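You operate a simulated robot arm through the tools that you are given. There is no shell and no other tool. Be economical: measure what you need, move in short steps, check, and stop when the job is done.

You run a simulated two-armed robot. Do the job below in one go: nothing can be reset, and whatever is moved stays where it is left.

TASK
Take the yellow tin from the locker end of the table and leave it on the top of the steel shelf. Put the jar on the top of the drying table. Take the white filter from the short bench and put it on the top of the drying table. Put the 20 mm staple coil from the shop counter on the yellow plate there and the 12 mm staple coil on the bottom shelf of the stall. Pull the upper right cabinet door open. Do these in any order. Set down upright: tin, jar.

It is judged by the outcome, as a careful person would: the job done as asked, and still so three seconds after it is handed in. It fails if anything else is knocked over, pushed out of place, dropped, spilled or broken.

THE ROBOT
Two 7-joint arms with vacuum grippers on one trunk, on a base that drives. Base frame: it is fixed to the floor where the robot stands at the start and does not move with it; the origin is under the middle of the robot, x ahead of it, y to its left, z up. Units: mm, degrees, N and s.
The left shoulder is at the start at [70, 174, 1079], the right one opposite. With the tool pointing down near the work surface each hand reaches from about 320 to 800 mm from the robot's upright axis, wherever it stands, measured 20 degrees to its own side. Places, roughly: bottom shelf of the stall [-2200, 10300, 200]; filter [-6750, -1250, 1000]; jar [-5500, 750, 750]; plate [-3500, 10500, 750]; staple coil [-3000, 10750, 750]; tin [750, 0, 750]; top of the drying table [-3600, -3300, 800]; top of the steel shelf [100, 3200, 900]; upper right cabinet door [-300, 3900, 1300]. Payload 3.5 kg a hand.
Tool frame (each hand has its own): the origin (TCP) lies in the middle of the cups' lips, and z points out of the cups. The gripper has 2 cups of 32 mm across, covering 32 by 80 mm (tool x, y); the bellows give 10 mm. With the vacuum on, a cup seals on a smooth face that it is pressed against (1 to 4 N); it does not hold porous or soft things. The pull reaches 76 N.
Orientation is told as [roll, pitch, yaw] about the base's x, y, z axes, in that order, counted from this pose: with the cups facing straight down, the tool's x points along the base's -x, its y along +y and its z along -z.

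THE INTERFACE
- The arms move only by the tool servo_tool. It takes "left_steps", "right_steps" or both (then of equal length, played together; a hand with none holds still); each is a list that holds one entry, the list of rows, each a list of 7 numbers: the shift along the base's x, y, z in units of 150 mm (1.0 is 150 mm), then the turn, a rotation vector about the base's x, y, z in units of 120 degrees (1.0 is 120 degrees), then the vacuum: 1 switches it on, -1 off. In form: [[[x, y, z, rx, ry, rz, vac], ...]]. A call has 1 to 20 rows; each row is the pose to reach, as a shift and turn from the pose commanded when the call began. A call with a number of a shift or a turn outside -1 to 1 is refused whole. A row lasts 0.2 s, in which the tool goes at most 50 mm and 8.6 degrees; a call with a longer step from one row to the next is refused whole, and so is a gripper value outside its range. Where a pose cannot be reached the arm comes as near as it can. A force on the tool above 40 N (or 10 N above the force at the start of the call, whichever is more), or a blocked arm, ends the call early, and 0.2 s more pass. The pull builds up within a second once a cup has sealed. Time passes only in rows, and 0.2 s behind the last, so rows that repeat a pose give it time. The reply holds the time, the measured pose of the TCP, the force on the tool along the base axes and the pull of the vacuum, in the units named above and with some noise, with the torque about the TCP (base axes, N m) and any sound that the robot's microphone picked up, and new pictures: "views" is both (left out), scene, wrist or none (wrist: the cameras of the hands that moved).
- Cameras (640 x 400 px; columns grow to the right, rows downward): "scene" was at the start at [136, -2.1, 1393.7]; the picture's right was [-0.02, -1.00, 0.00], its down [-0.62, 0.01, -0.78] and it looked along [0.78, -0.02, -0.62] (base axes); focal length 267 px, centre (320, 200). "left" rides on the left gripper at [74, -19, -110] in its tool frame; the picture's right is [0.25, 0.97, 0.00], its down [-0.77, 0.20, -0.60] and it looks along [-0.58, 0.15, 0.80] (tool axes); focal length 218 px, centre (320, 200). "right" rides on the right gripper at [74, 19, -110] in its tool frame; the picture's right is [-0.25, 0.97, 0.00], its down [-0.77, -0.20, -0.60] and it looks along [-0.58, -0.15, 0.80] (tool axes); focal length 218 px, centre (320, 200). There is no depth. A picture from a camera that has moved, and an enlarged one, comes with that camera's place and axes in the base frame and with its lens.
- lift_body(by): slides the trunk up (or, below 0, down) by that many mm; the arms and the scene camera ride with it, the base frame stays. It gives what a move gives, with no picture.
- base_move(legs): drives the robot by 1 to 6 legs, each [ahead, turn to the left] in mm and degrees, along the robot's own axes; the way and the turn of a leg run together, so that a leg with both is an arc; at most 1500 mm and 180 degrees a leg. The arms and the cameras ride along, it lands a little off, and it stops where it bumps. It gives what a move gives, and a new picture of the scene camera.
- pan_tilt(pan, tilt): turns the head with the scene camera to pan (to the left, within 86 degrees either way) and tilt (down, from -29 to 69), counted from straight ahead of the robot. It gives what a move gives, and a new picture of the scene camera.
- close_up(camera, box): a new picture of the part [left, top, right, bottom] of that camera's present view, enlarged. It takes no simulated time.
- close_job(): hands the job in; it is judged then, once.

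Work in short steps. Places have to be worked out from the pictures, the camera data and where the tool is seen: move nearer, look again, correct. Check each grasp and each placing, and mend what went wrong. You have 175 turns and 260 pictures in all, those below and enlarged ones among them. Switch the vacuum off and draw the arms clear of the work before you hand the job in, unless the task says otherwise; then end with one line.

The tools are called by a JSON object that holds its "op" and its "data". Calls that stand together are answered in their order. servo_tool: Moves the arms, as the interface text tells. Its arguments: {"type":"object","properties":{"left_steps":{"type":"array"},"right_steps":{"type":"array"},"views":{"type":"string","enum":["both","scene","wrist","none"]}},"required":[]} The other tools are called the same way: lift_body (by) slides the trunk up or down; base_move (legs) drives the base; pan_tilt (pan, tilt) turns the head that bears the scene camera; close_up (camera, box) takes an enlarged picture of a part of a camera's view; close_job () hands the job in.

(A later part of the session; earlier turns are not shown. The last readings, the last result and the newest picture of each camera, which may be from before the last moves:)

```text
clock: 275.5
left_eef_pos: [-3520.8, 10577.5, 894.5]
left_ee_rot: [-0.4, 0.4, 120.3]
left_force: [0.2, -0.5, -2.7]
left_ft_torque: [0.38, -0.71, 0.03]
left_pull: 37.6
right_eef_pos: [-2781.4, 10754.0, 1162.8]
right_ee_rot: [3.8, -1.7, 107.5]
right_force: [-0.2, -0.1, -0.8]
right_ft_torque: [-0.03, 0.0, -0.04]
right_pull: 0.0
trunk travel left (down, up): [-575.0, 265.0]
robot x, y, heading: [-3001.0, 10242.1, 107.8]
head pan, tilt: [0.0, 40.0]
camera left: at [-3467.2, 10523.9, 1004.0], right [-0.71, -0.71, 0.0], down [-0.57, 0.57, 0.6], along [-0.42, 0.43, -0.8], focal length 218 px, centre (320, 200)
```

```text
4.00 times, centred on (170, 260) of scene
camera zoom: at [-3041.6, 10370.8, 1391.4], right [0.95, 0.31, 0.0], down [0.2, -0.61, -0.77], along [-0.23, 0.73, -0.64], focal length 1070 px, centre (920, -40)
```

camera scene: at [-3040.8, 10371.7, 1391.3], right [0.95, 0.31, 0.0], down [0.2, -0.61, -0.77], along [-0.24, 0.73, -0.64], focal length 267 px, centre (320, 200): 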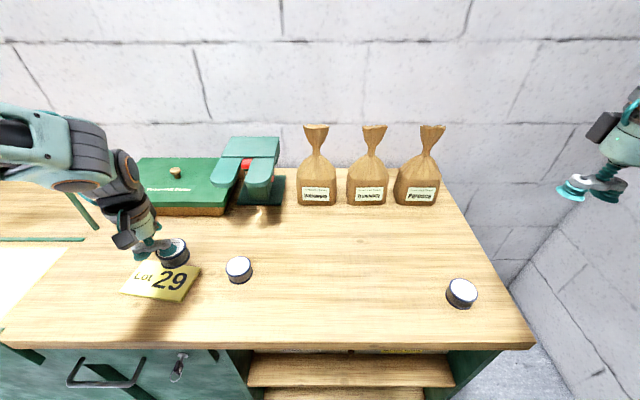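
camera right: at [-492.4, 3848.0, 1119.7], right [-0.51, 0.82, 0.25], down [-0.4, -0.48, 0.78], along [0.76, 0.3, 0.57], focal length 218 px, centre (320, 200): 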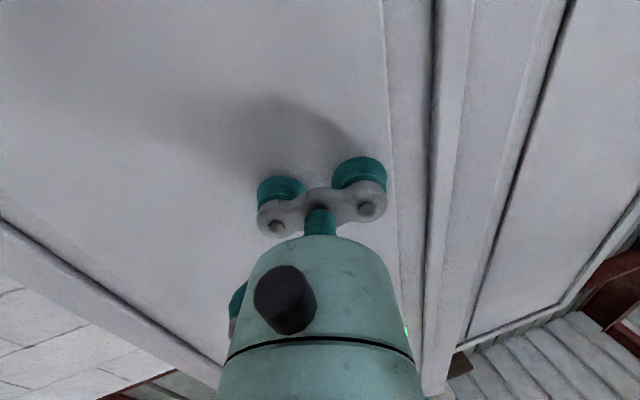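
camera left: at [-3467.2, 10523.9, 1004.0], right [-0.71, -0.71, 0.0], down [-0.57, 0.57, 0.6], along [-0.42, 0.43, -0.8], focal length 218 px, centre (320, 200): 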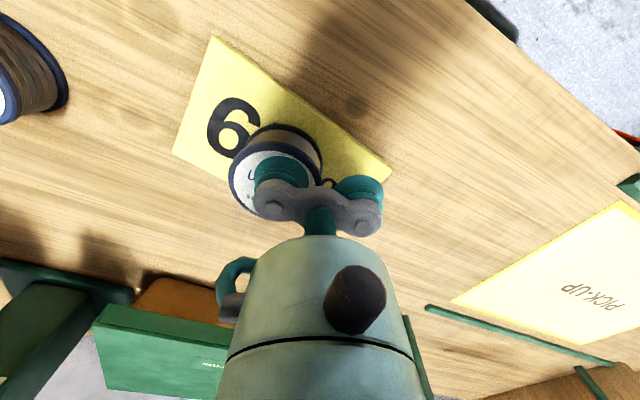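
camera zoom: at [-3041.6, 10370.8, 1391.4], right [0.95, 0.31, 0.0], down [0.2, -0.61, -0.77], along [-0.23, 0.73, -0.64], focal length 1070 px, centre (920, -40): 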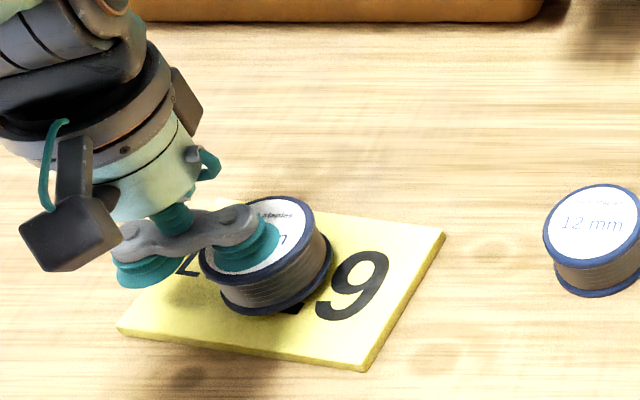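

The coil is over the middle of the plate. Lowering until contact.

{"op": "servo_tool", "data": {"left_steps": [[[0, 0.02, -0.03, 0, 0, 0, 1], [0, 0.02, -0.05, 0, 0, 0, 1], [0, 0.02, -0.065, 0, 0, 0, 1], [0, 0.02, -0.08, 0, 0, 0, 1], [0, 0.02, -0.095, 0, 0, 0, 1], [0, 0.02, -0.095, 0, 0, 0, 1]]], "views": "none"}}

```text
clock: 276.9
left_eef_pos: [-3518.2, 10581.2, 883.0]
left_ee_rot: [-0.2, 0.1, 120.3]
left_force: [-9.4, 5.4, 26.0]
left_ft_torque: [0.73, -1.07, 0.17]
left_pull: 37.8
right_eef_pos: [-2781.1, 10752.4, 1163.7]
right_ee_rot: [4.0, -1.7, 107.6]
right_force: [-0.1, 0.5, 0.7]
right_ft_torque: [0.01, -0.03, 0.01]
right_pull: 0.0
trunk travel left (down, up): [-575.0, 265.0]
robot x, y, heading: [-3001.6, 10244.9, 107.9]
head pan, tilt: [0.0, 40.0]
```

Contact at 26 N. I'll ease up 2 mm, release and lift clear.

{"op": "servo_tool", "data": {"left_steps": [[[0, 0, 0.015, 0, 0, 0, 1], [0, 0, 0.015, 0, 0, 0, -1], [0, 0, 0.015, 0, 0, 0, -1], [0, 0, 0.015, 0, 0, 0, -1], [0, 0, 0.02, 0, 0, 0, -1], [0, 0, 0.04, 0, 0, 0, -1], [0, 0, 0.1, 0, 0, 0, -1], [0, 0, 0.3, 0, 0, 0, -1], [0, 0, 0.5, 0, 0, 0, -1], [0, 0, 0.5, 0, 0, 0, -1]]], "views": "both"}}

```text
clock: 279.1
left_eef_pos: [-3520.0, 10584.5, 957.1]
left_ee_rot: [-0.3, 0.4, 120.3]
left_force: [-0.1, 0.2, 0.6]
left_ft_torque: [-0.01, -0.03, 0.03]
left_pull: 0.0
right_eef_pos: [-2783.6, 10753.1, 1161.9]
right_ee_rot: [3.7, -1.6, 107.6]
right_force: [0.0, 0.6, 0.2]
right_ft_torque: [0.03, 0.0, 0.03]
right_pull: 0.1
trunk travel left (down, up): [-575.0, 265.0]
robot x, y, heading: [-3000.7, 10242.1, 107.6]
head pan, tilt: [0.0, 40.0]
camera scene: at [-3042.5, 10371.2, 1391.3], right [0.95, 0.31, 0.0], down [0.2, -0.61, -0.77], along [-0.23, 0.73, -0.64], focal length 267 px, centre (320, 200)
camera left: at [-3465.6, 10530.5, 1067.5], right [-0.71, -0.71, 0.0], down [-0.57, 0.57, 0.6], along [-0.42, 0.42, -0.8], focal length 218 px, centre (320, 200)
```

scene: 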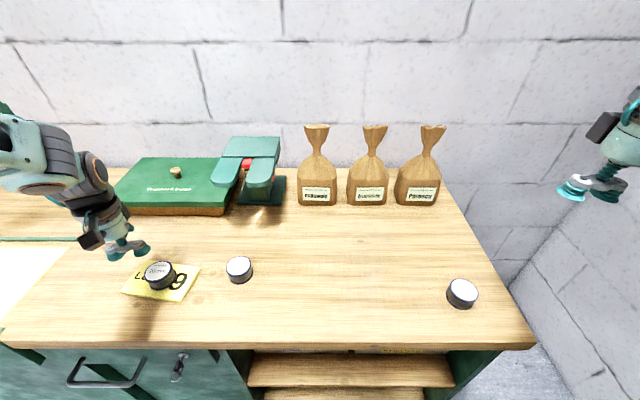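
left: 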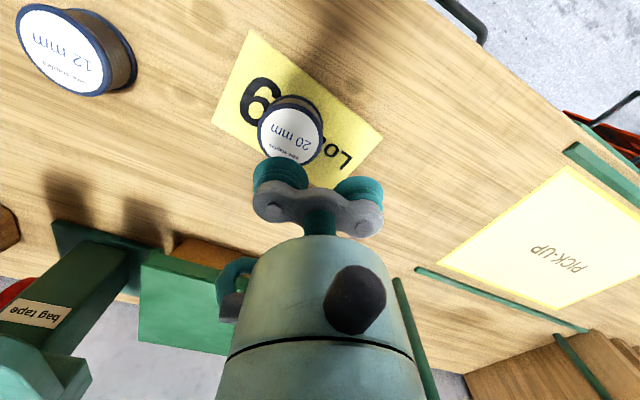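

The 20 mm coil sits on the yellow plate. Now the 12 mm coil at about [-3338, 10668].

{"op": "servo_tool", "data": {"left_steps": [[[0.25, 0.1, 0, 0, 0, 0, -1], [0.5, 0.22, 0, 0, 0, 0, -1], [0.75, 0.34, 0, 0, 0, 0, -1], [1, 0.47, 0, 0, 0, 0, -1], [1, 0.47, -0.15, 0, 0, 0, -1], [1, 0.47, -0.3, 0, 0, 0, -1], [1, 0.47, -0.3, 0, 0, 0, -1]]], "views": "wrist"}}

{"op": "close_up", "data": {"camera": "left", "box": [200, 110, 400, 235]}}

```text
clock: 280.7
left_eef_pos: [-3369.2, 10655.8, 913.6]
left_ee_rot: [-0.3, 0.3, 120.2]
left_force: [0.1, 0.2, -0.2]
left_ft_torque: [-0.03, 0.01, 0.02]
left_pull: 0.0
right_eef_pos: [-2782.4, 10753.2, 1162.6]
right_ee_rot: [3.8, -1.7, 107.6]
right_force: [0.0, -0.7, -0.6]
right_ft_torque: [0.03, -0.02, -0.01]
right_pull: 0.2
trunk travel left (down, up): [-575.0, 265.0]
robot x, y, heading: [-2999.3, 10244.9, 107.8]
head pan, tilt: [0.0, 40.0]
camera left: at [-3315.6, 10601.4, 1022.8], right [-0.71, -0.71, 0.0], down [-0.57, 0.57, 0.6], along [-0.42, 0.43, -0.8], focal length 218 px, centre (320, 200)
```

left: 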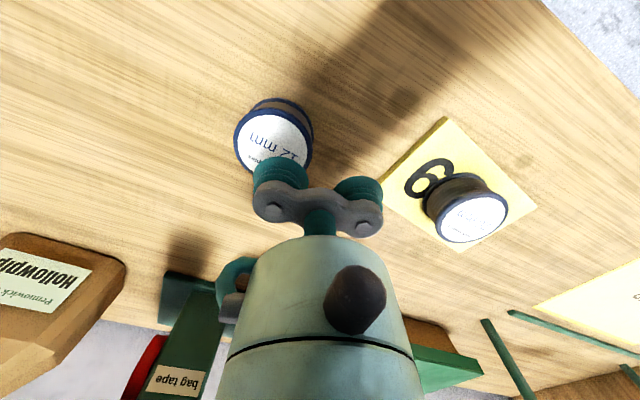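

```text
3.20 times, centred on (300, 172) of left
camera zoom: at [-3315.6, 10601.4, 1022.8], right [-0.71, -0.71, 0.0], down [-0.57, 0.57, 0.6], along [-0.42, 0.43, -0.8], focal length 698 px, centre (384, 288)
```

zoom: 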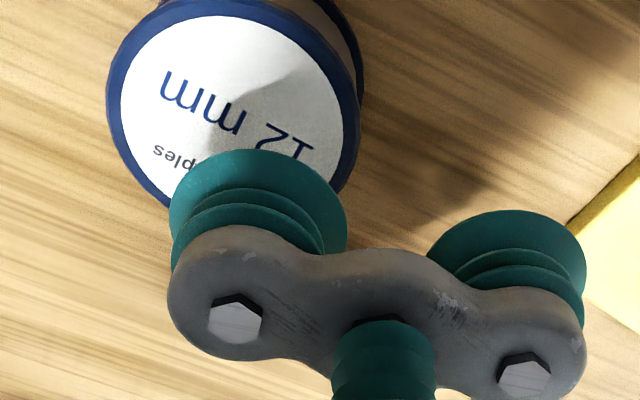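

The cup needs about 5 mm along [+0.7, +0.7]. Correcting and descending with the vacuum on.

{"op": "servo_tool", "data": {"left_steps": [[[0.025, 0.02, -0.08, 0, 0, 0, 1], [0.025, 0.02, -0.15, 0, 0, 0, 1], [0.025, 0.02, -0.18, 0, 0, 0, 1], [0.025, 0.02, -0.2, 0, 0, 0, 1], [0.025, 0.02, -0.22, 0, 0, 0, 1], [0.025, 0.02, -0.24, 0, 0, 0, 1], [0.025, 0.02, -0.255, 0, 0, 0, 1], [0.025, 0.02, -0.255, 0, 0, 0, 1]]], "views": "wrist"}}

```text
clock: 282.5
left_eef_pos: [-3365.7, 10655.3, 873.8]
left_ee_rot: [-0.2, 0.1, 120.5]
left_force: [-7.2, 2.7, 20.7]
left_ft_torque: [0.72, -1.1, 0.16]
left_pull: 37.8
right_eef_pos: [-2781.4, 10752.8, 1163.3]
right_ee_rot: [3.9, -1.8, 107.7]
right_force: [-0.7, 0.3, -0.3]
right_ft_torque: [-0.01, 0.04, 0.01]
right_pull: 0.0
trunk travel left (down, up): [-575.0, 265.0]
robot x, y, heading: [-3000.0, 10240.7, 107.9]
head pan, tilt: [0.0, 40.0]
camera left: at [-3311.7, 10601.9, 983.7], right [-0.71, -0.71, 0.0], down [-0.57, 0.56, 0.6], along [-0.42, 0.43, -0.8], focal length 218 px, centre (320, 200)
```

left: 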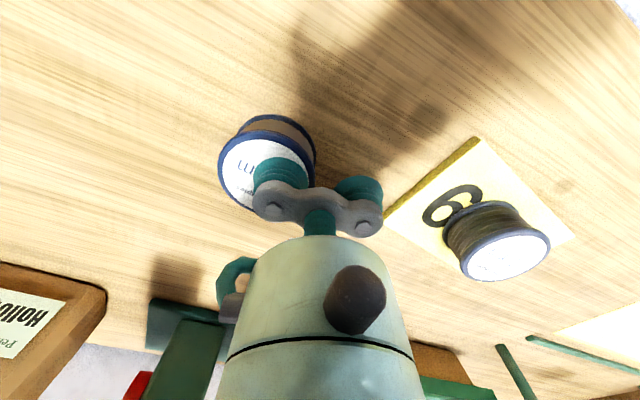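

Sealed. I'll lift, retract, and turn right to look at the stall.

{"op": "servo_tool", "data": {"left_steps": [[[0, 0, 0.1, 0, 0, 0, 1], [0, 0, 0.3, 0, 0, 0, 1], [0, 0, 0.6, 0, 0, 0, 1], [0.2, -0.1, 0.9, 0, 0, 0, 1], [0.4, -0.2, 1, 0, 0, 0, 1], [0.6, -0.35, 1, 0, 0, 0, 1], [0.6, -0.35, 1, 0, 0, 0, 1]]], "views": "none"}}

{"op": "base_move", "data": {"legs": [[-150, 0], [0, -92]]}}

{"op": "pan_tilt", "data": {"pan": 0, "tilt": 30}}

```text
refused: row 4 steps farther than a row can; nothing moved
```

```text
clock: 286.0
left_eef_pos: [-2895.0, 10651.5, 873.0]
left_ee_rot: [-0.4, 0.3, 72.5]
left_force: [0.7, 0.3, 0.1]
left_ft_torque: [-0.26, -0.77, 0.01]
left_pull: 38.1
right_eef_pos: [-2437.6, 10292.1, 1159.2]
right_ee_rot: [3.8, -1.0, 61.4]
right_force: [0.4, -0.5, 0.5]
right_ft_torque: [0.01, 0.01, 0.01]
right_pull: 0.2
trunk travel left (down, up): [-575.0, 265.0]
robot x, y, heading: [-2954.6, 10102.4, 60.3]
head pan, tilt: [0.0, 40.0]
stopped in leg 2: the robot was blocked; the commanded pose is now the measured one
camera scene: at [-2889.3, 10220.2, 1391.4], right [0.87, -0.5, 0.0], down [-0.32, -0.56, -0.77], along [0.38, 0.66, -0.64], focal length 267 px, centre (320, 200)
```

scene: 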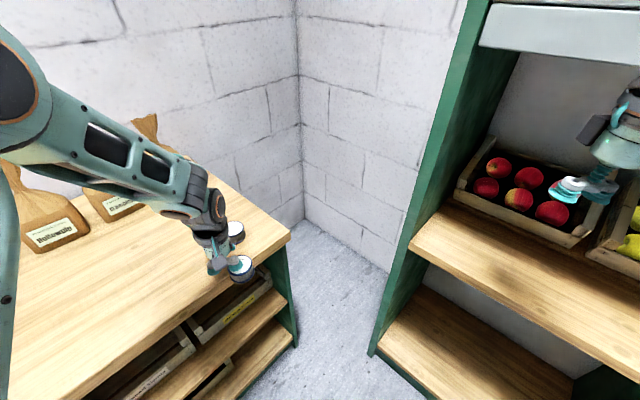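

```text
clock: 286.8
left_eef_pos: [-2892.7, 10650.8, 871.9]
left_ee_rot: [-0.3, 0.4, 72.4]
left_force: [0.1, -1.3, -0.1]
left_ft_torque: [-0.26, -0.8, 0.0]
left_pull: 38.1
right_eef_pos: [-2437.2, 10291.1, 1158.5]
right_ee_rot: [3.9, -0.9, 61.2]
right_force: [0.7, 0.4, -0.5]
right_ft_torque: [0.02, 0.01, 0.01]
right_pull: 0.0
trunk travel left (down, up): [-575.0, 265.0]
robot x, y, heading: [-2955.6, 10101.3, 60.1]
head pan, tilt: [0.0, 30.0]
camera scene: at [-2887.0, 10225.8, 1406.5], right [0.87, -0.5, 0.0], down [-0.25, -0.44, -0.87], along [0.43, 0.75, -0.5], focal length 267 px, centre (320, 200)
```

scene: 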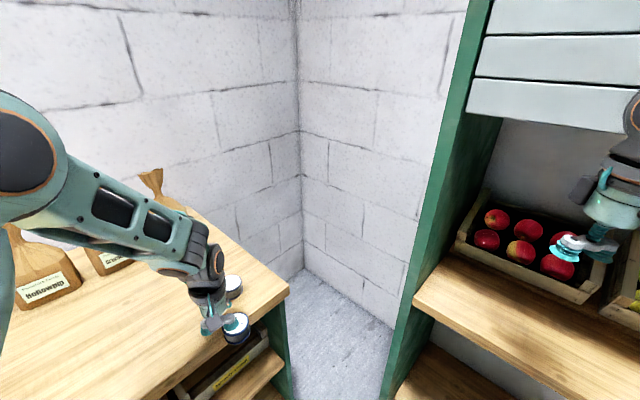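

The lift was refused for a row that was too long, so the coil was carried low, but the picture shows it still held and the 16 mm coil where it was. I'll lift the left hand now and look at the right hand, which probably touched the stall.

{"op": "servo_tool", "data": {"left_steps": [[[0, 0, 0.2, 0, 0, 0, 1], [0, 0, 0.45, 0, 0, 0, 1], [0, 0, 0.7, 0, 0, 0, 1], [0, 0, 0.95, 0, 0, 0, 1], [0, 0, 0.95, 0, 0, 0, 1]]], "views": "none"}}

{"op": "pan_tilt", "data": {"pan": -40, "tilt": 35}}

```text
clock: 287.9
left_eef_pos: [-2894.1, 10652.8, 1012.7]
left_ee_rot: [-0.4, 0.3, 72.4]
left_force: [-0.6, -0.4, -2.6]
left_ft_torque: [-0.22, -0.81, -0.01]
left_pull: 38.3
right_eef_pos: [-2437.2, 10290.4, 1159.3]
right_ee_rot: [3.7, -0.9, 61.2]
right_force: [0.2, 0.8, -0.3]
right_ft_torque: [0.0, -0.01, 0.03]
right_pull: 0.1
trunk travel left (down, up): [-575.0, 265.0]
robot x, y, heading: [-2951.8, 10104.1, 60.2]
head pan, tilt: [0.0, 30.0]
```

```text
clock: 289.0
left_eef_pos: [-2893.9, 10652.9, 1012.3]
left_ee_rot: [-0.4, 0.3, 72.4]
left_force: [-0.4, -0.5, -2.5]
left_ft_torque: [-0.25, -0.8, 0.0]
left_pull: 37.7
right_eef_pos: [-2437.7, 10290.5, 1158.9]
right_ee_rot: [3.8, -0.8, 61.2]
right_force: [-0.2, 0.7, 0.7]
right_ft_torque: [-0.02, -0.01, 0.0]
right_pull: 0.1
trunk travel left (down, up): [-575.0, 265.0]
robot x, y, heading: [-2955.4, 10103.4, 60.1]
head pan, tilt: [-40.0, 35.0]
camera scene: at [-2849.4, 10178.0, 1398.9], right [0.35, -0.94, 0.0], down [-0.54, -0.2, -0.82], along [0.77, 0.28, -0.57], focal length 267 px, centre (320, 200)
```

scene: 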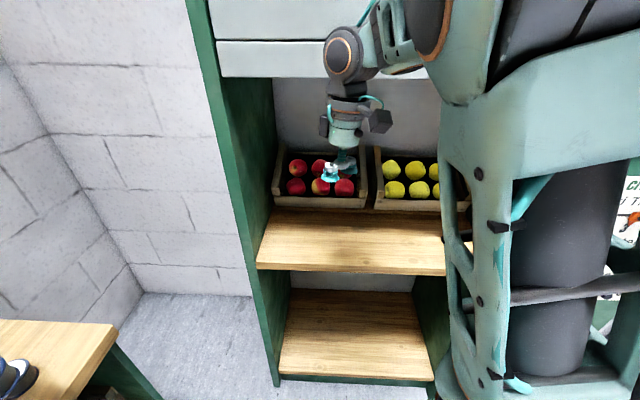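

The right forearm met the stall's upper slats. I'll back off, square up to the stall at heading about 18 and look in.

{"op": "base_move", "data": {"legs": [[-320, 0], [0, -43]]}}

{"op": "pan_tilt", "data": {"pan": 0, "tilt": 30}}

```text
clock: 293.1
left_eef_pos: [-2694.4, 10189.9, 1013.5]
left_ee_rot: [-0.4, 0.4, 30.0]
left_force: [0.2, -0.1, -3.2]
left_ft_torque: [-0.69, -0.41, 0.0]
left_pull: 37.4
right_eef_pos: [-2602.6, 9614.8, 1158.7]
right_ee_rot: [3.8, -0.9, 18.7]
right_force: [-0.4, -0.3, 0.2]
right_ft_torque: [0.03, 0.0, -0.01]
right_pull: 0.0
trunk travel left (down, up): [-575.0, 265.0]
robot x, y, heading: [-3112.3, 9828.2, 17.5]
head pan, tilt: [-40.0, 35.0]
camera scene: at [-2982.7, 9808.5, 1399.0], right [-0.38, -0.93, 0.0], down [-0.53, 0.22, -0.82], along [0.76, -0.31, -0.57], focal length 267 px, centre (320, 200)
```

scene: 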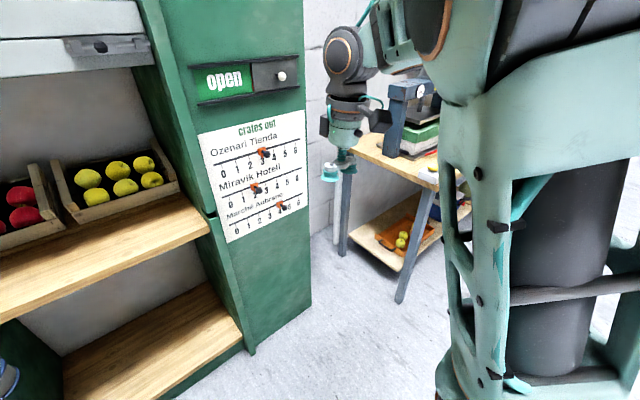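

```text
clock: 294.2
left_eef_pos: [-2694.0, 10190.6, 1013.1]
left_ee_rot: [-0.3, 0.3, 30.0]
left_force: [0.0, -0.4, -3.1]
left_ft_torque: [-0.71, -0.41, 0.03]
left_pull: 38.3
right_eef_pos: [-2601.6, 9613.9, 1159.1]
right_ee_rot: [3.9, -1.0, 18.7]
right_force: [-0.3, -0.3, -0.2]
right_ft_torque: [0.02, -0.01, 0.01]
right_pull: 0.0
trunk travel left (down, up): [-575.0, 265.0]
robot x, y, heading: [-3111.9, 9823.7, 17.5]
head pan, tilt: [0.0, 30.0]
camera scene: at [-2977.9, 9869.2, 1406.7], right [0.3, -0.95, 0.0], down [-0.48, -0.15, -0.87], along [0.82, 0.26, -0.5], focal length 267 px, centre (320, 200)
```

scene: 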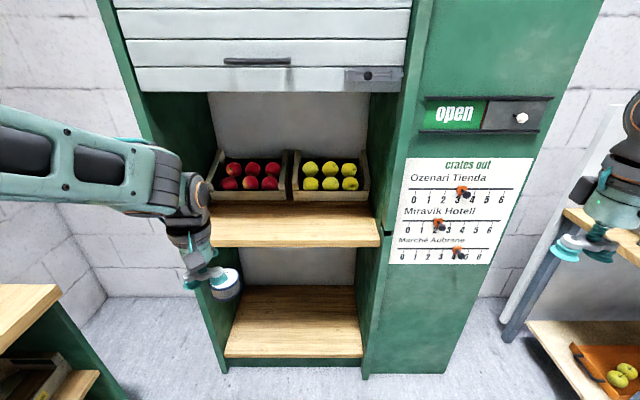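

The bottom shelf is open, with its top at about z = 165 and the next shelf at about 815. Before moving closer I'll pull the right hand back so it clears the stall's sign panel.

{"op": "servo_tool", "data": {"right_steps": [[[-0.2, -0.07, 0, 0, 0, 0, -1], [-0.4, -0.13, 0, 0, 0, 0, -1], [-0.6, -0.19, 0, 0, 0, 0, -1], [-0.8, -0.25, 0, 0, 0, 0, -1], [-1, -0.3, 0, 0, 0, 0, -1], [-1, -0.3, 0, 0, 0, 0, -1]]], "views": "none"}}

```text
clock: 295.6
left_eef_pos: [-2694.6, 10190.6, 1013.9]
left_ee_rot: [-0.4, 0.2, 30.0]
left_force: [1.1, -0.8, -2.4]
left_ft_torque: [-0.7, -0.45, 0.02]
left_pull: 37.8
right_eef_pos: [-2718.4, 9558.5, 1158.8]
right_ee_rot: [6.3, -1.4, 18.6]
right_force: [0.4, 0.6, 0.2]
right_ft_torque: [-0.03, 0.01, -0.03]
right_pull: 0.2
right hand out of reach, approached as far as the arm can: row 4, 5, 6
trunk travel left (down, up): [-575.0, 265.0]
robot x, y, heading: [-3112.2, 9826.6, 17.7]
head pan, tilt: [0.0, 30.0]
```

The right hand is now clear. I'll lower the trunk, pull the left hand in and move up to the stall.

{"op": "lift_body", "data": {"by": -560}}

{"op": "servo_tool", "data": {"left_steps": [[[-0.2, -0.12, 0, 0, 0, 0, 1], [-0.4, -0.24, 0, 0, 0, 0, 1], [-0.6, -0.36, 0, 0, 0, 0, 1], [-0.8, -0.48, 0, 0, 0, 0, 1], [-0.98, -0.58, 0, 0, 0, 0, 1], [-0.98, -0.58, 0, 0, 0, 0, 1]]], "views": "none"}}

{"op": "base_move", "data": {"legs": [[0, 4], [380, 0], [0, -6]]}}

```text
refused: -560 is not a number from -400 to 400
```

```text
clock: 297.0
left_eef_pos: [-2839.6, 10100.5, 1013.9]
left_ee_rot: [-0.2, 0.2, 29.8]
left_force: [0.1, -0.3, -2.5]
left_ft_torque: [-0.72, -0.39, -0.02]
left_pull: 37.8
right_eef_pos: [-2718.1, 9559.0, 1156.4]
right_ee_rot: [6.4, -1.1, 18.2]
right_force: [0.7, -0.3, -0.4]
right_ft_torque: [0.04, -0.03, -0.01]
right_pull: 0.0
trunk travel left (down, up): [-575.0, 265.0]
robot x, y, heading: [-3109.6, 9826.3, 17.7]
head pan, tilt: [0.0, 30.0]
```

```text
clock: 300.4
left_eef_pos: [-2465.8, 10228.7, 1013.0]
left_ee_rot: [-0.3, 0.3, 27.1]
left_force: [0.0, 0.2, -2.8]
left_ft_torque: [-0.69, -0.35, -0.03]
left_pull: 37.9
right_eef_pos: [-2370.8, 9682.3, 1155.9]
right_ee_rot: [6.4, -1.0, 15.4]
right_force: [1.2, 0.1, 0.4]
right_ft_torque: [-0.02, -0.02, 0.0]
right_pull: 0.0
trunk travel left (down, up): [-575.0, 265.0]
robot x, y, heading: [-2752.1, 9969.0, 15.0]
head pan, tilt: [0.0, 30.0]
camera scene: at [-2615.0, 10004.3, 1406.7], right [0.26, -0.97, 0.0], down [-0.48, -0.13, -0.87], along [0.84, 0.22, -0.5], focal length 267 px, centre (320, 200)
```

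scene: 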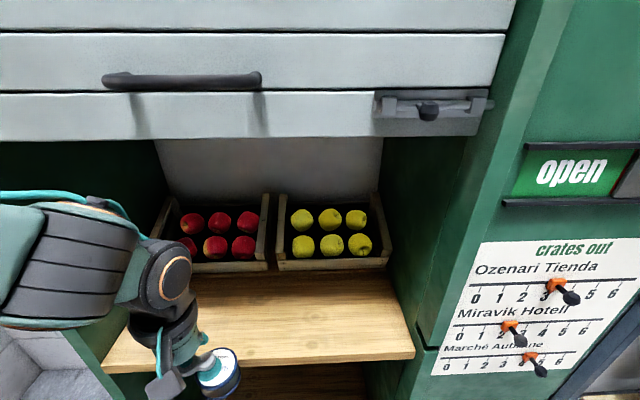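

Now lowering the trunk in two steps; the left hand is about 100 mm in front of the stall front.

{"op": "lift_body", "data": {"by": -300}}

{"op": "lift_body", "data": {"by": -260}}

{"op": "pan_tilt", "data": {"pan": 10, "tilt": 35}}

```text
clock: 303.4
left_eef_pos: [-2467.1, 10227.7, 714.0]
left_ee_rot: [-0.3, 0.3, 27.1]
left_force: [-0.7, 0.4, -3.2]
left_ft_torque: [-0.73, -0.37, -0.02]
left_pull: 37.6
right_eef_pos: [-2370.7, 9681.3, 857.0]
right_ee_rot: [6.6, -0.9, 15.4]
right_force: [0.5, 0.6, -0.6]
right_ft_torque: [0.01, -0.02, -0.01]
right_pull: 0.1
trunk travel left (down, up): [-275.0, 565.0]
robot x, y, heading: [-2751.1, 9969.4, 14.9]
head pan, tilt: [0.0, 30.0]
```

```text
clock: 306.1
left_eef_pos: [-2466.4, 10228.2, 452.6]
left_ee_rot: [-0.3, 0.3, 27.0]
left_force: [0.7, 0.2, -2.6]
left_ft_torque: [-0.74, -0.36, -0.02]
left_pull: 38.1
right_eef_pos: [-2370.6, 9680.7, 595.7]
right_ee_rot: [6.6, -1.0, 15.5]
right_force: [-0.4, 1.0, -0.4]
right_ft_torque: [0.0, 0.0, 0.01]
right_pull: 0.0
trunk travel left (down, up): [-15.0, 825.0]
robot x, y, heading: [-2751.2, 9967.9, 14.8]
head pan, tilt: [0.0, 30.0]
```

```text
clock: 306.8
left_eef_pos: [-2466.9, 10228.3, 453.9]
left_ee_rot: [-0.3, 0.3, 27.0]
left_force: [0.2, 0.6, -2.8]
left_ft_torque: [-0.7, -0.39, 0.01]
left_pull: 37.5
right_eef_pos: [-2370.0, 9681.1, 597.0]
right_ee_rot: [6.6, -1.0, 15.5]
right_force: [-0.6, 0.0, 0.3]
right_ft_torque: [0.01, 0.02, 0.0]
right_pull: 0.2
trunk travel left (down, up): [-15.0, 825.0]
robot x, y, heading: [-2752.0, 9968.9, 15.0]
head pan, tilt: [10.0, 35.0]
camera scene: at [-2622.8, 10017.9, 839.0], right [0.42, -0.91, 0.0], down [-0.52, -0.24, -0.82], along [0.74, 0.35, -0.57], focal length 267 px, centre (320, 200)
```

scene: 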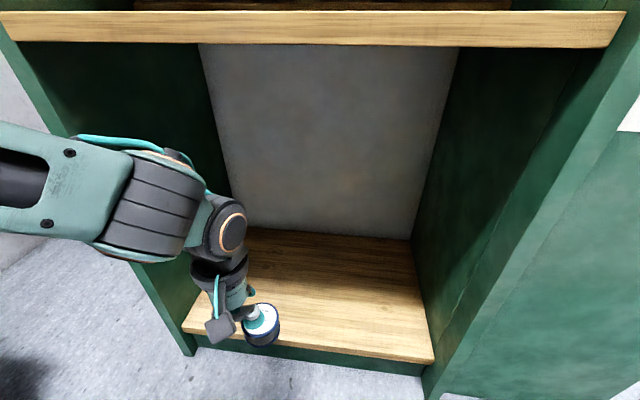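

A clear view into the bottom compartment. I'll move the coil forward over the shelf and start lowering.

{"op": "servo_tool", "data": {"left_steps": [[[0.25, 0, -0.1, 0, 0, 0, 1], [0.5, 0, -0.2, 0, 0, 0, 1], [0.75, 0.02, -0.3, 0, 0, 0, 1], [1, 0.04, -0.4, 0, 0, 0, 1], [1, 0.04, -0.5, 0, 0, 0, 1], [1, 0.04, -0.5, 0, 0, 0, 1]]], "views": "none"}}

{"op": "servo_tool", "data": {"left_steps": [[[0.2, 0, -0.2, 0, 0, 0, 1], [0.4, 0.01, -0.4, 0, 0, 0, 1], [0.45, 0.01, -0.6, 0, 0, 0, 1], [0.45, 0.01, -0.8, 0, 0, 0, 1], [0.45, 0.01, -0.8, 0, 0, 0, 1]]], "views": "both"}}

```text
clock: 308.2
left_eef_pos: [-2317.7, 10232.9, 377.9]
left_ee_rot: [-0.2, 0.3, 27.1]
left_force: [-0.7, 0.6, -3.5]
left_ft_torque: [-0.75, -0.38, 0.02]
left_pull: 38.1
right_eef_pos: [-2370.0, 9681.0, 596.3]
right_ee_rot: [6.6, -0.8, 15.5]
right_force: [-0.6, -0.1, -0.1]
right_ft_torque: [-0.02, -0.01, 0.01]
right_pull: 0.0
trunk travel left (down, up): [-15.0, 825.0]
robot x, y, heading: [-2750.8, 9969.0, 14.9]
head pan, tilt: [10.0, 35.0]
```

```text
clock: 309.4
left_eef_pos: [-2250.9, 10235.8, 254.4]
left_ee_rot: [-0.3, 0.4, 27.1]
left_force: [0.2, 0.2, -3.0]
left_ft_torque: [-0.71, -0.39, -0.01]
left_pull: 37.7
right_eef_pos: [-2370.5, 9681.8, 595.9]
right_ee_rot: [6.7, -0.9, 15.5]
right_force: [-0.4, -0.4, -0.5]
right_ft_torque: [0.01, 0.03, -0.05]
right_pull: 0.0
trunk travel left (down, up): [-15.0, 825.0]
robot x, y, heading: [-2751.9, 9964.7, 15.0]
head pan, tilt: [10.0, 35.0]
camera scene: at [-2622.6, 10018.0, 838.9], right [0.42, -0.91, 0.0], down [-0.52, -0.24, -0.82], along [0.74, 0.35, -0.57], focal length 267 px, centre (320, 200)
camera left: at [-2307.1, 10185.9, 365.3], right [-0.67, 0.75, 0.0], down [0.6, 0.53, 0.6], along [0.45, 0.4, -0.8], focal length 218 px, centre (320, 200)
```

scene: 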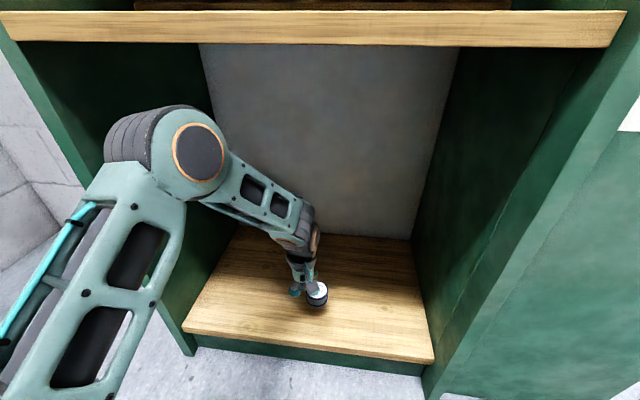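
left: 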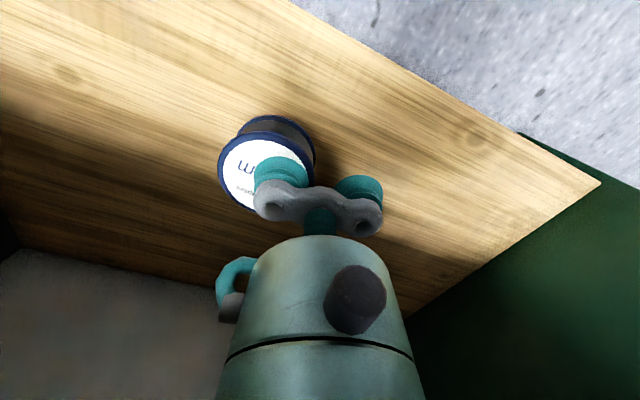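

The coil is over the shelf. Descending in 4 mm steps until contact.

{"op": "servo_tool", "data": {"left_steps": [[[0, 0, -0.03, 0, 0, 0, 1], [0, 0, -0.06, 0, 0, 0, 1], [0, 0, -0.09, 0, 0, 0, 1], [0, 0, -0.12, 0, 0, 0, 1], [0, 0, -0.15, 0, 0, 0, 1], [0, 0, -0.18, 0, 0, 0, 1], [0, 0, -0.21, 0, 0, 0, 1], [0, 0, -0.24, 0, 0, 0, 1], [0, 0, -0.27, 0, 0, 0, 1], [0, 0, -0.3, 0, 0, 0, 1], [0, 0, -0.33, 0, 0, 0, 1], [0, 0, -0.36, 0, 0, 0, 1], [0, 0, -0.39, 0, 0, 0, 1], [0, 0, -0.42, 0, 0, 0, 1], [0, 0, -0.45, 0, 0, 0, 1]]], "views": "wrist"}}

```text
clock: 312.6
left_eef_pos: [-2248.5, 10236.9, 192.0]
left_ee_rot: [-0.2, 0.3, 27.1]
left_force: [0.5, -0.1, -2.9]
left_ft_torque: [-0.72, -0.38, -0.02]
left_pull: 37.8
right_eef_pos: [-2370.2, 9680.9, 595.9]
right_ee_rot: [6.6, -1.0, 15.5]
right_force: [0.1, 0.2, -0.7]
right_ft_torque: [0.0, 0.01, 0.01]
right_pull: 0.2
trunk travel left (down, up): [-15.0, 825.0]
robot x, y, heading: [-2749.0, 9965.5, 14.9]
head pan, tilt: [10.0, 35.0]
camera left: at [-2304.7, 10186.9, 301.6], right [-0.67, 0.75, 0.0], down [0.6, 0.53, 0.6], along [0.45, 0.4, -0.8], focal length 218 px, centre (320, 200)
```

left: 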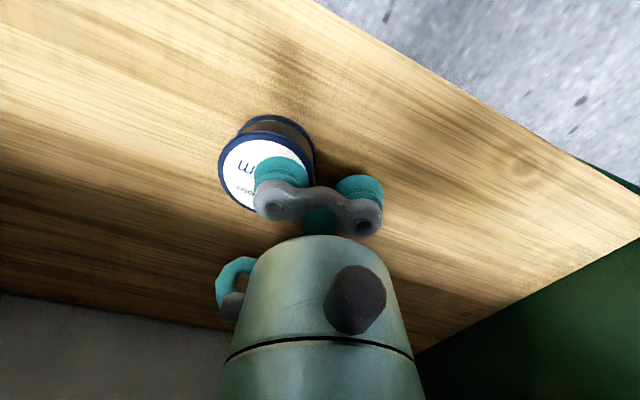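

No contact yet at 192. Continuing down.

{"op": "servo_tool", "data": {"left_steps": [[[0, 0, -0.03, 0, 0, 0, 1], [0, 0, -0.06, 0, 0, 0, 1], [0, 0, -0.09, 0, 0, 0, 1], [0, 0, -0.12, 0, 0, 0, 1], [0, 0, -0.15, 0, 0, 0, 1], [0, 0, -0.18, 0, 0, 0, 1], [0, 0, -0.21, 0, 0, 0, 1], [0, 0, -0.24, 0, 0, 0, 1], [0, 0, -0.27, 0, 0, 0, 1], [0, 0, -0.3, 0, 0, 0, 1], [0, 0, -0.33, 0, 0, 0, 1], [0, 0, -0.36, 0, 0, 0, 1]]], "views": "wrist"}}

```text
clock: 313.8
left_eef_pos: [-2249.1, 10236.8, 173.3]
left_ee_rot: [-0.5, -0.1, 27.2]
left_force: [-7.8, -0.6, 23.2]
left_ft_torque: [-0.96, -0.41, -0.1]
left_pull: 37.7
right_eef_pos: [-2370.9, 9680.4, 596.9]
right_ee_rot: [6.7, -1.0, 15.5]
right_force: [-0.6, -0.6, -1.6]
right_ft_torque: [-0.05, 0.01, 0.01]
right_pull: 0.0
trunk travel left (down, up): [-15.0, 825.0]
robot x, y, heading: [-2750.8, 9966.9, 14.9]
head pan, tilt: [10.0, 35.0]
stopped in row 6 (left hand): the force on the tool passed its limit at 44 N (the readings are from after the stop); the commanded pose is now the measured one
camera left: at [-2304.8, 10187.0, 282.8], right [-0.67, 0.74, -0.01], down [0.59, 0.53, 0.6], along [0.45, 0.4, -0.8], focal length 218 px, centre (320, 200)
```

left: 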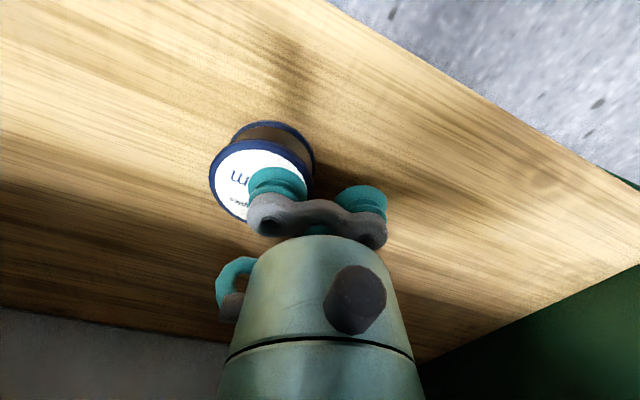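

Contact at 173. I'll ease up, release and withdraw upward.

{"op": "servo_tool", "data": {"left_steps": [[[0, 0, 0.02, 0, 0, 0, 1], [0, 0, 0.025, 0, 0, 0, -1], [0, 0, 0.025, 0, 0, 0, -1], [0, 0, 0.025, 0, 0, 0, -1], [0, 0, 0.03, 0, 0, 0, -1], [0, 0, 0.05, 0, 0, 0, -1], [0, 0, 0.12, 0, 0, 0, -1], [0, 0, 0.3, 0, 0, 0, -1], [0, 0, 0.55, 0, 0, 0, -1], [0, 0, 0.8, 0, 0, 0, -1], [-0.2, 0, 0.95, 0, 0, 0, -1], [-0.4, 0, 1, 0, 0, 0, -1], [-0.6, 0, 1, 0, 0, 0, -1], [-0.8, 0, 1, 0, 0, 0, -1]]], "views": "scene"}}

```text
clock: 316.8
left_eef_pos: [-2369.9, 10238.5, 320.0]
left_ee_rot: [-0.5, 0.1, 27.2]
left_force: [0.5, 0.3, 0.8]
left_ft_torque: [0.0, 0.0, 0.02]
left_pull: 0.2
right_eef_pos: [-2369.8, 9681.3, 596.3]
right_ee_rot: [6.7, -1.1, 15.5]
right_force: [0.3, -0.9, 0.2]
right_ft_torque: [0.03, 0.04, 0.0]
right_pull: 0.1
trunk travel left (down, up): [-15.0, 825.0]
robot x, y, heading: [-2750.3, 9964.8, 15.1]
head pan, tilt: [10.0, 35.0]
camera scene: at [-2622.9, 10018.0, 839.0], right [0.42, -0.91, 0.0], down [-0.52, -0.24, -0.82], along [0.74, 0.35, -0.57], focal length 267 px, centre (320, 200)
```

scene: 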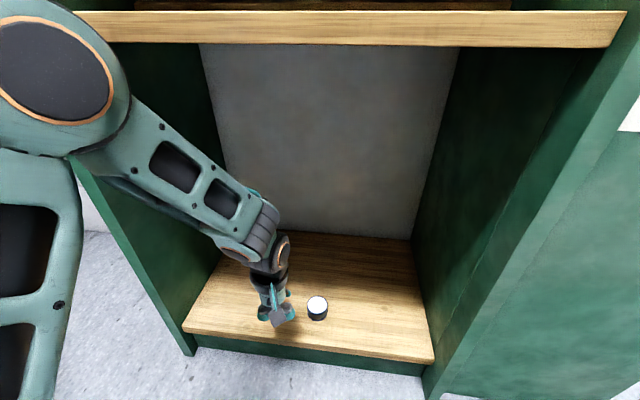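

The 12 mm coil sits on the bottom shelf. I'll withdraw the hand, back off, raise the trunk and head back down the aisle.

{"op": "servo_tool", "data": {"left_steps": [[[-0.3, 0, 0, 0, 0, 0, -1], [-0.6, -0.05, 0.1, 0, 0, 0, -1], [-0.8, -0.1, 0.3, 0, 0, 0, -1], [-0.8, -0.15, 0.5, 0, 0, 0, -1], [-0.8, -0.15, 0.6, 0, 0, 0, -1]]], "views": "none"}}

{"op": "base_move", "data": {"legs": [[-400, 0]]}}

{"op": "lift_body", "data": {"by": 400}}

{"op": "lift_body", "data": {"by": 160}}

{"op": "pan_tilt", "data": {"pan": 0, "tilt": 20}}

```text
clock: 318.0
left_eef_pos: [-2485.7, 10214.9, 411.7]
left_ee_rot: [-0.2, 0.2, 27.3]
left_force: [-0.8, -0.9, 0.0]
left_ft_torque: [-0.01, -0.01, 0.01]
left_pull: 0.1
left hand out of reach, approached as far as the arm can: row 3, 4
right_eef_pos: [-2369.9, 9681.1, 596.4]
right_ee_rot: [6.7, -0.9, 15.5]
right_force: [-0.4, 0.6, 0.2]
right_ft_torque: [0.02, 0.03, 0.02]
right_pull: 0.1
trunk travel left (down, up): [-15.0, 825.0]
robot x, y, heading: [-2748.7, 9966.5, 14.9]
head pan, tilt: [10.0, 35.0]
```

```text
clock: 320.6
left_eef_pos: [-2876.6, 10109.1, 411.7]
left_ee_rot: [-0.3, 0.2, 27.1]
left_force: [-0.2, -0.1, 0.4]
left_ft_torque: [-0.01, -0.01, 0.05]
left_pull: 0.1
right_eef_pos: [-2761.9, 9576.5, 595.6]
right_ee_rot: [6.7, -1.0, 15.3]
right_force: [0.1, 0.1, 0.1]
right_ft_torque: [-0.03, -0.01, 0.01]
right_pull: 0.1
trunk travel left (down, up): [-15.0, 825.0]
robot x, y, heading: [-3140.3, 9864.7, 15.1]
head pan, tilt: [10.0, 35.0]
camera scene: at [-3014.6, 9913.1, 839.0], right [0.42, -0.91, 0.0], down [-0.52, -0.24, -0.82], along [0.74, 0.34, -0.57], focal length 267 px, centre (320, 200)
```

scene: 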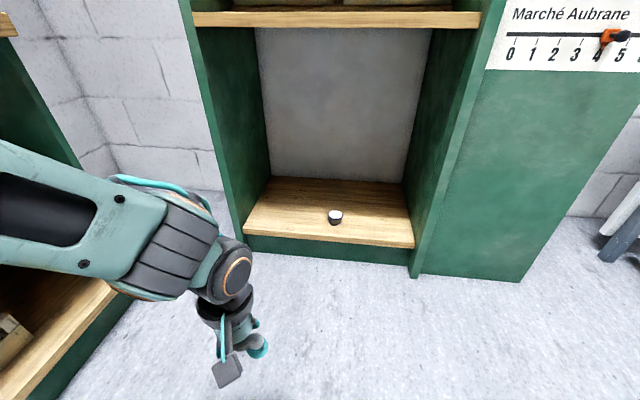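

```text
clock: 324.4
left_eef_pos: [-2878.3, 10111.1, 811.1]
left_ee_rot: [-0.3, 0.3, 27.1]
left_force: [-0.9, 0.5, 0.3]
left_ft_torque: [0.0, -0.02, -0.02]
left_pull: 0.1
right_eef_pos: [-2763.1, 9575.7, 995.4]
right_ee_rot: [6.8, -1.0, 15.4]
right_force: [-0.5, 0.1, -0.5]
right_ft_torque: [0.04, -0.01, -0.01]
right_pull: 0.1
trunk travel left (down, up): [-415.0, 425.0]
robot x, y, heading: [-3142.9, 9863.9, 14.9]
head pan, tilt: [10.0, 35.0]
```

```text
clock: 326.2
left_eef_pos: [-2876.4, 10111.2, 972.0]
left_ee_rot: [-0.2, 0.3, 27.1]
left_force: [0.6, -0.2, 0.2]
left_ft_torque: [-0.01, -0.02, 0.02]
left_pull: 0.1
right_eef_pos: [-2762.1, 9575.6, 1156.1]
right_ee_rot: [6.7, -1.0, 15.4]
right_force: [0.6, 0.4, 0.4]
right_ft_torque: [-0.02, 0.03, 0.0]
right_pull: 0.0
trunk travel left (down, up): [-575.0, 265.0]
robot x, y, heading: [-3138.7, 9866.3, 15.0]
head pan, tilt: [10.0, 35.0]
```

```text
clock: 327.0
left_eef_pos: [-2876.3, 10110.9, 971.1]
left_ee_rot: [-0.4, 0.2, 27.2]
left_force: [0.4, -0.1, 0.6]
left_ft_torque: [0.0, 0.0, -0.01]
left_pull: 0.0
right_eef_pos: [-2761.7, 9575.1, 1155.9]
right_ee_rot: [6.6, -1.0, 15.3]
right_force: [0.5, 0.2, 0.1]
right_ft_torque: [0.0, -0.03, 0.03]
right_pull: 0.1
trunk travel left (down, up): [-575.0, 265.0]
robot x, y, heading: [-3141.1, 9863.1, 14.9]
head pan, tilt: [0.0, 20.0]
camera scene: at [-3004.6, 9900.0, 1422.8], right [0.26, -0.97, 0.0], down [-0.33, -0.09, -0.94], along [0.91, 0.24, -0.34], focal length 267 px, centre (320, 200)
```

scene: 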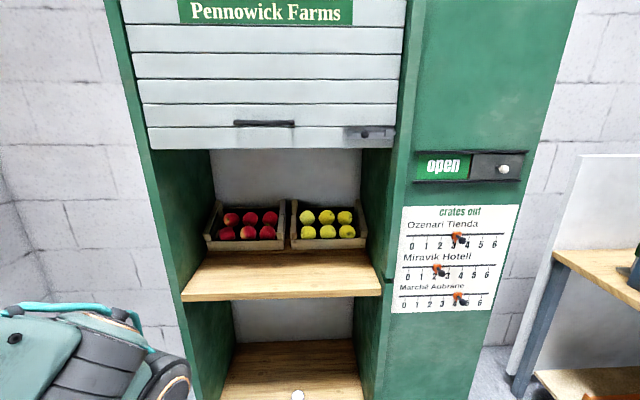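

Both coils are done. Now I turn and drive back down the aisle, then look for the way to the jar.

{"op": "base_move", "data": {"legs": [[0, -87], [1400, 0], [1100, 0]]}}

{"op": "pan_tilt", "data": {"pan": -45, "tilt": 20}}

```text
clock: 343.1
left_eef_pos: [-2203.3, 7179.3, 972.3]
left_ee_rot: [-0.2, 0.2, -62.2]
left_force: [1.0, -0.4, 0.3]
left_ft_torque: [0.0, 0.0, 0.0]
left_pull: 0.0
right_eef_pos: [-2734.2, 7057.5, 1156.5]
right_ee_rot: [6.7, -1.0, -73.9]
right_force: [0.7, -0.6, -0.4]
right_ft_torque: [0.02, 0.0, -0.02]
right_pull: 0.0
trunk travel left (down, up): [-575.0, 265.0]
robot x, y, heading: [-2448.1, 7442.5, -74.4]
head pan, tilt: [0.0, 20.0]
camera scene: at [-2413.4, 7304.8, 1422.8], right [-0.96, -0.27, 0.0], down [-0.09, 0.33, -0.94], along [0.25, -0.91, -0.34], focal length 267 px, centre (320, 200)
```

scene: 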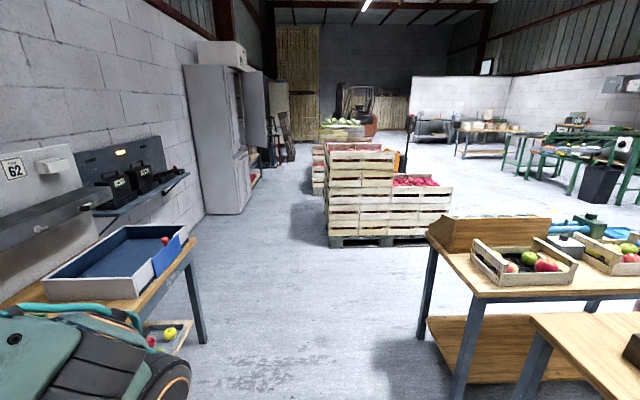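

```text
clock: 344.2
left_eef_pos: [-2200.3, 7180.9, 971.0]
left_ee_rot: [-0.3, 0.2, -62.2]
left_force: [0.2, 0.0, 0.3]
left_ft_torque: [-0.03, -0.02, -0.01]
left_pull: 0.1
right_eef_pos: [-2734.5, 7058.8, 1155.9]
right_ee_rot: [6.6, -1.1, -74.0]
right_force: [0.2, 0.0, -0.7]
right_ft_torque: [0.0, -0.02, -0.01]
right_pull: 0.0
trunk travel left (down, up): [-575.0, 265.0]
robot x, y, heading: [-2452.7, 7444.8, -74.2]
head pan, tilt: [-45.0, 20.0]
camera scene: at [-2484.0, 7313.3, 1422.8], right [-0.87, 0.49, 0.0], down [0.17, 0.3, -0.94], along [-0.46, -0.82, -0.34], focal length 267 px, centre (320, 200)
```

scene: 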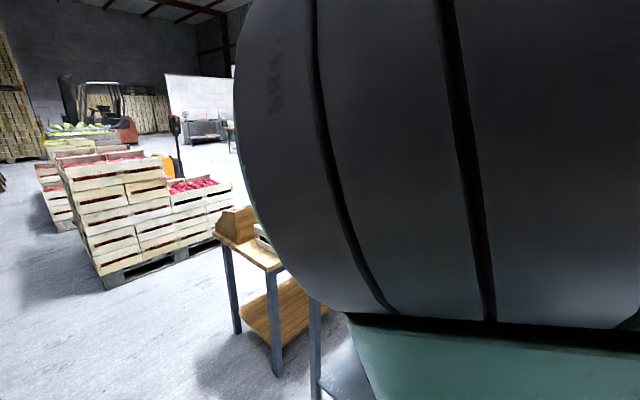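

A gap leads west into the hall between the wooden table and the apple stack. I'll drive to about [-2190, 5250] and turn west.

{"op": "pan_tilt", "data": {"pan": 0, "tilt": 20}}

{"op": "base_move", "data": {"legs": [[0, -9], [1500, 0], [710, 0], [0, -74], [1300, 0]]}}

```text
clock: 345.3
left_eef_pos: [-2202.2, 7180.4, 971.0]
left_ee_rot: [-0.3, 0.2, -62.2]
left_force: [-0.8, 0.2, 0.2]
left_ft_torque: [0.02, -0.01, 0.0]
left_pull: 0.1
right_eef_pos: [-2735.3, 7059.3, 1155.3]
right_ee_rot: [6.7, -0.9, -73.9]
right_force: [0.1, -0.6, 0.0]
right_ft_torque: [0.0, -0.05, -0.02]
right_pull: 0.1
trunk travel left (down, up): [-575.0, 265.0]
robot x, y, heading: [-2456.2, 7442.8, -74.3]
head pan, tilt: [0.0, 20.0]
camera scene: at [-2413.5, 7304.8, 1422.8], right [-0.96, -0.27, 0.0], down [-0.09, 0.33, -0.94], along [0.25, -0.91, -0.34], focal length 267 px, centre (320, 200)
```

scene: 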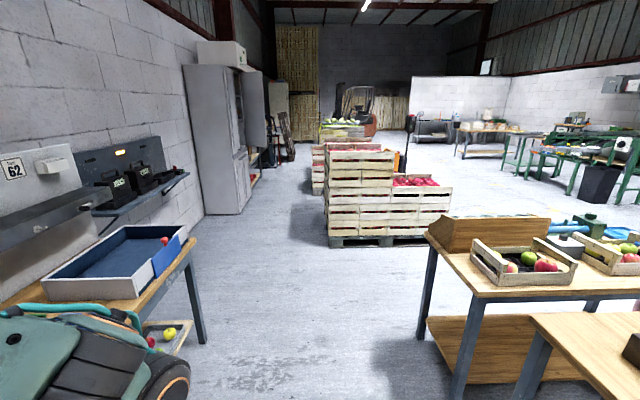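

```text
clock: 366.3
left_eef_pos: [-3595.5, 4510.5, 970.9]
left_ee_rot: [-0.2, 0.1, -145.2]
left_force: [0.1, -0.1, 0.2]
left_ft_torque: [-0.02, 0.01, -0.01]
left_pull: 0.1
right_eef_pos: [-3781.4, 5022.9, 1156.1]
right_ee_rot: [6.7, -1.0, -156.9]
right_force: [0.2, 0.7, 0.2]
right_ft_torque: [-0.04, 0.02, 0.01]
right_pull: 0.2
trunk travel left (down, up): [-575.0, 265.0]
robot x, y, heading: [-3366.5, 4791.0, -157.5]
head pan, tilt: [0.0, 20.0]
camera scene: at [-3497.4, 4734.7, 1422.8], right [-0.38, 0.92, 0.0], down [0.32, 0.13, -0.94], along [-0.87, -0.36, -0.34], focal length 267 px, centre (320, 200)
```

scene: 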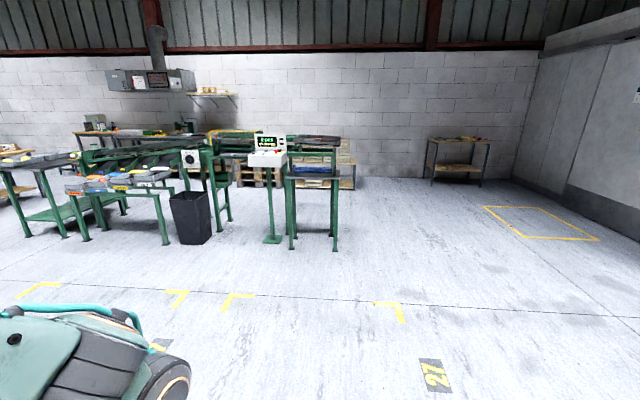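

Now in the open hall. I'll look left towards the jar and drying-table areas.

{"op": "pan_tilt", "data": {"pan": 45, "tilt": 15}}

{"op": "base_move", "data": {"legs": [[0, 45]]}}

```text
clock: 367.4
left_eef_pos: [-3595.5, 4509.1, 971.1]
left_ee_rot: [-0.4, 0.3, -145.2]
left_force: [-1.0, 1.2, 0.4]
left_ft_torque: [-0.04, -0.01, -0.04]
left_pull: 0.0
right_eef_pos: [-3780.8, 5024.3, 1156.3]
right_ee_rot: [6.7, -1.0, -157.0]
right_force: [-0.1, -0.1, 0.4]
right_ft_torque: [0.0, -0.01, -0.04]
right_pull: 0.1
trunk travel left (down, up): [-575.0, 265.0]
robot x, y, heading: [-3365.8, 4790.2, -157.4]
head pan, tilt: [45.0, 15.0]
camera scene: at [-3447.1, 4684.1, 1431.0], right [-0.92, 0.38, 0.0], down [0.1, 0.24, -0.97], along [-0.37, -0.89, -0.26], focal length 267 px, centre (320, 200)
```

scene: 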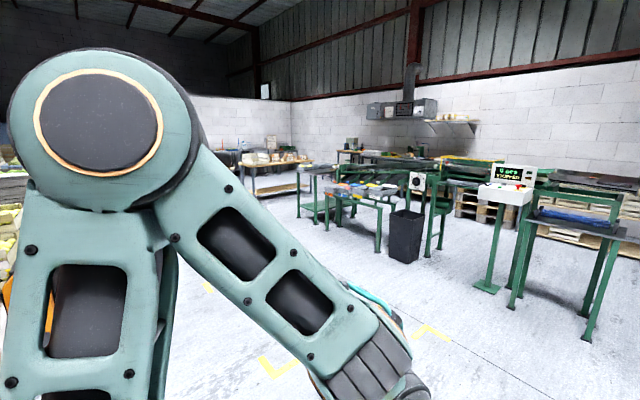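

```text
clock: 369.9
left_eef_pos: [-3323.1, 4429.5, 970.6]
left_ee_rot: [-0.3, 0.2, -99.4]
left_force: [0.5, 0.3, -0.4]
left_ft_torque: [0.02, 0.02, -0.01]
left_pull: 0.0
right_eef_pos: [-3822.1, 4654.1, 1155.8]
right_ee_rot: [6.7, -0.9, -110.9]
right_force: [-0.3, -0.2, -0.1]
right_ft_torque: [0.0, 0.01, 0.05]
right_pull: 0.0
trunk travel left (down, up): [-575.0, 265.0]
robot x, y, heading: [-3365.3, 4787.9, -111.5]
head pan, tilt: [45.0, 15.0]
camera scene: at [-3346.1, 4657.4, 1431.0], right [-0.92, -0.4, 0.0], down [-0.1, 0.24, -0.97], along [0.39, -0.89, -0.26], focal length 267 px, centre (320, 200)
```

scene: 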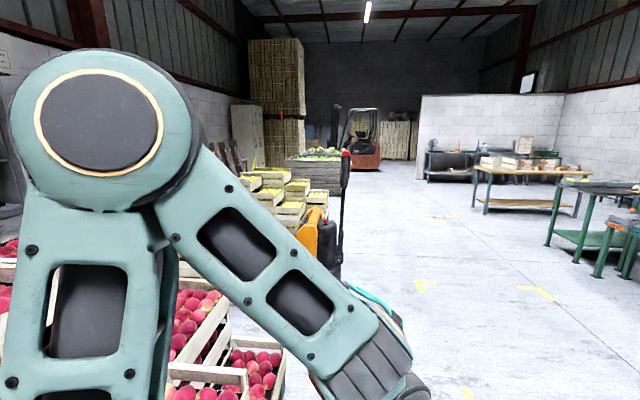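

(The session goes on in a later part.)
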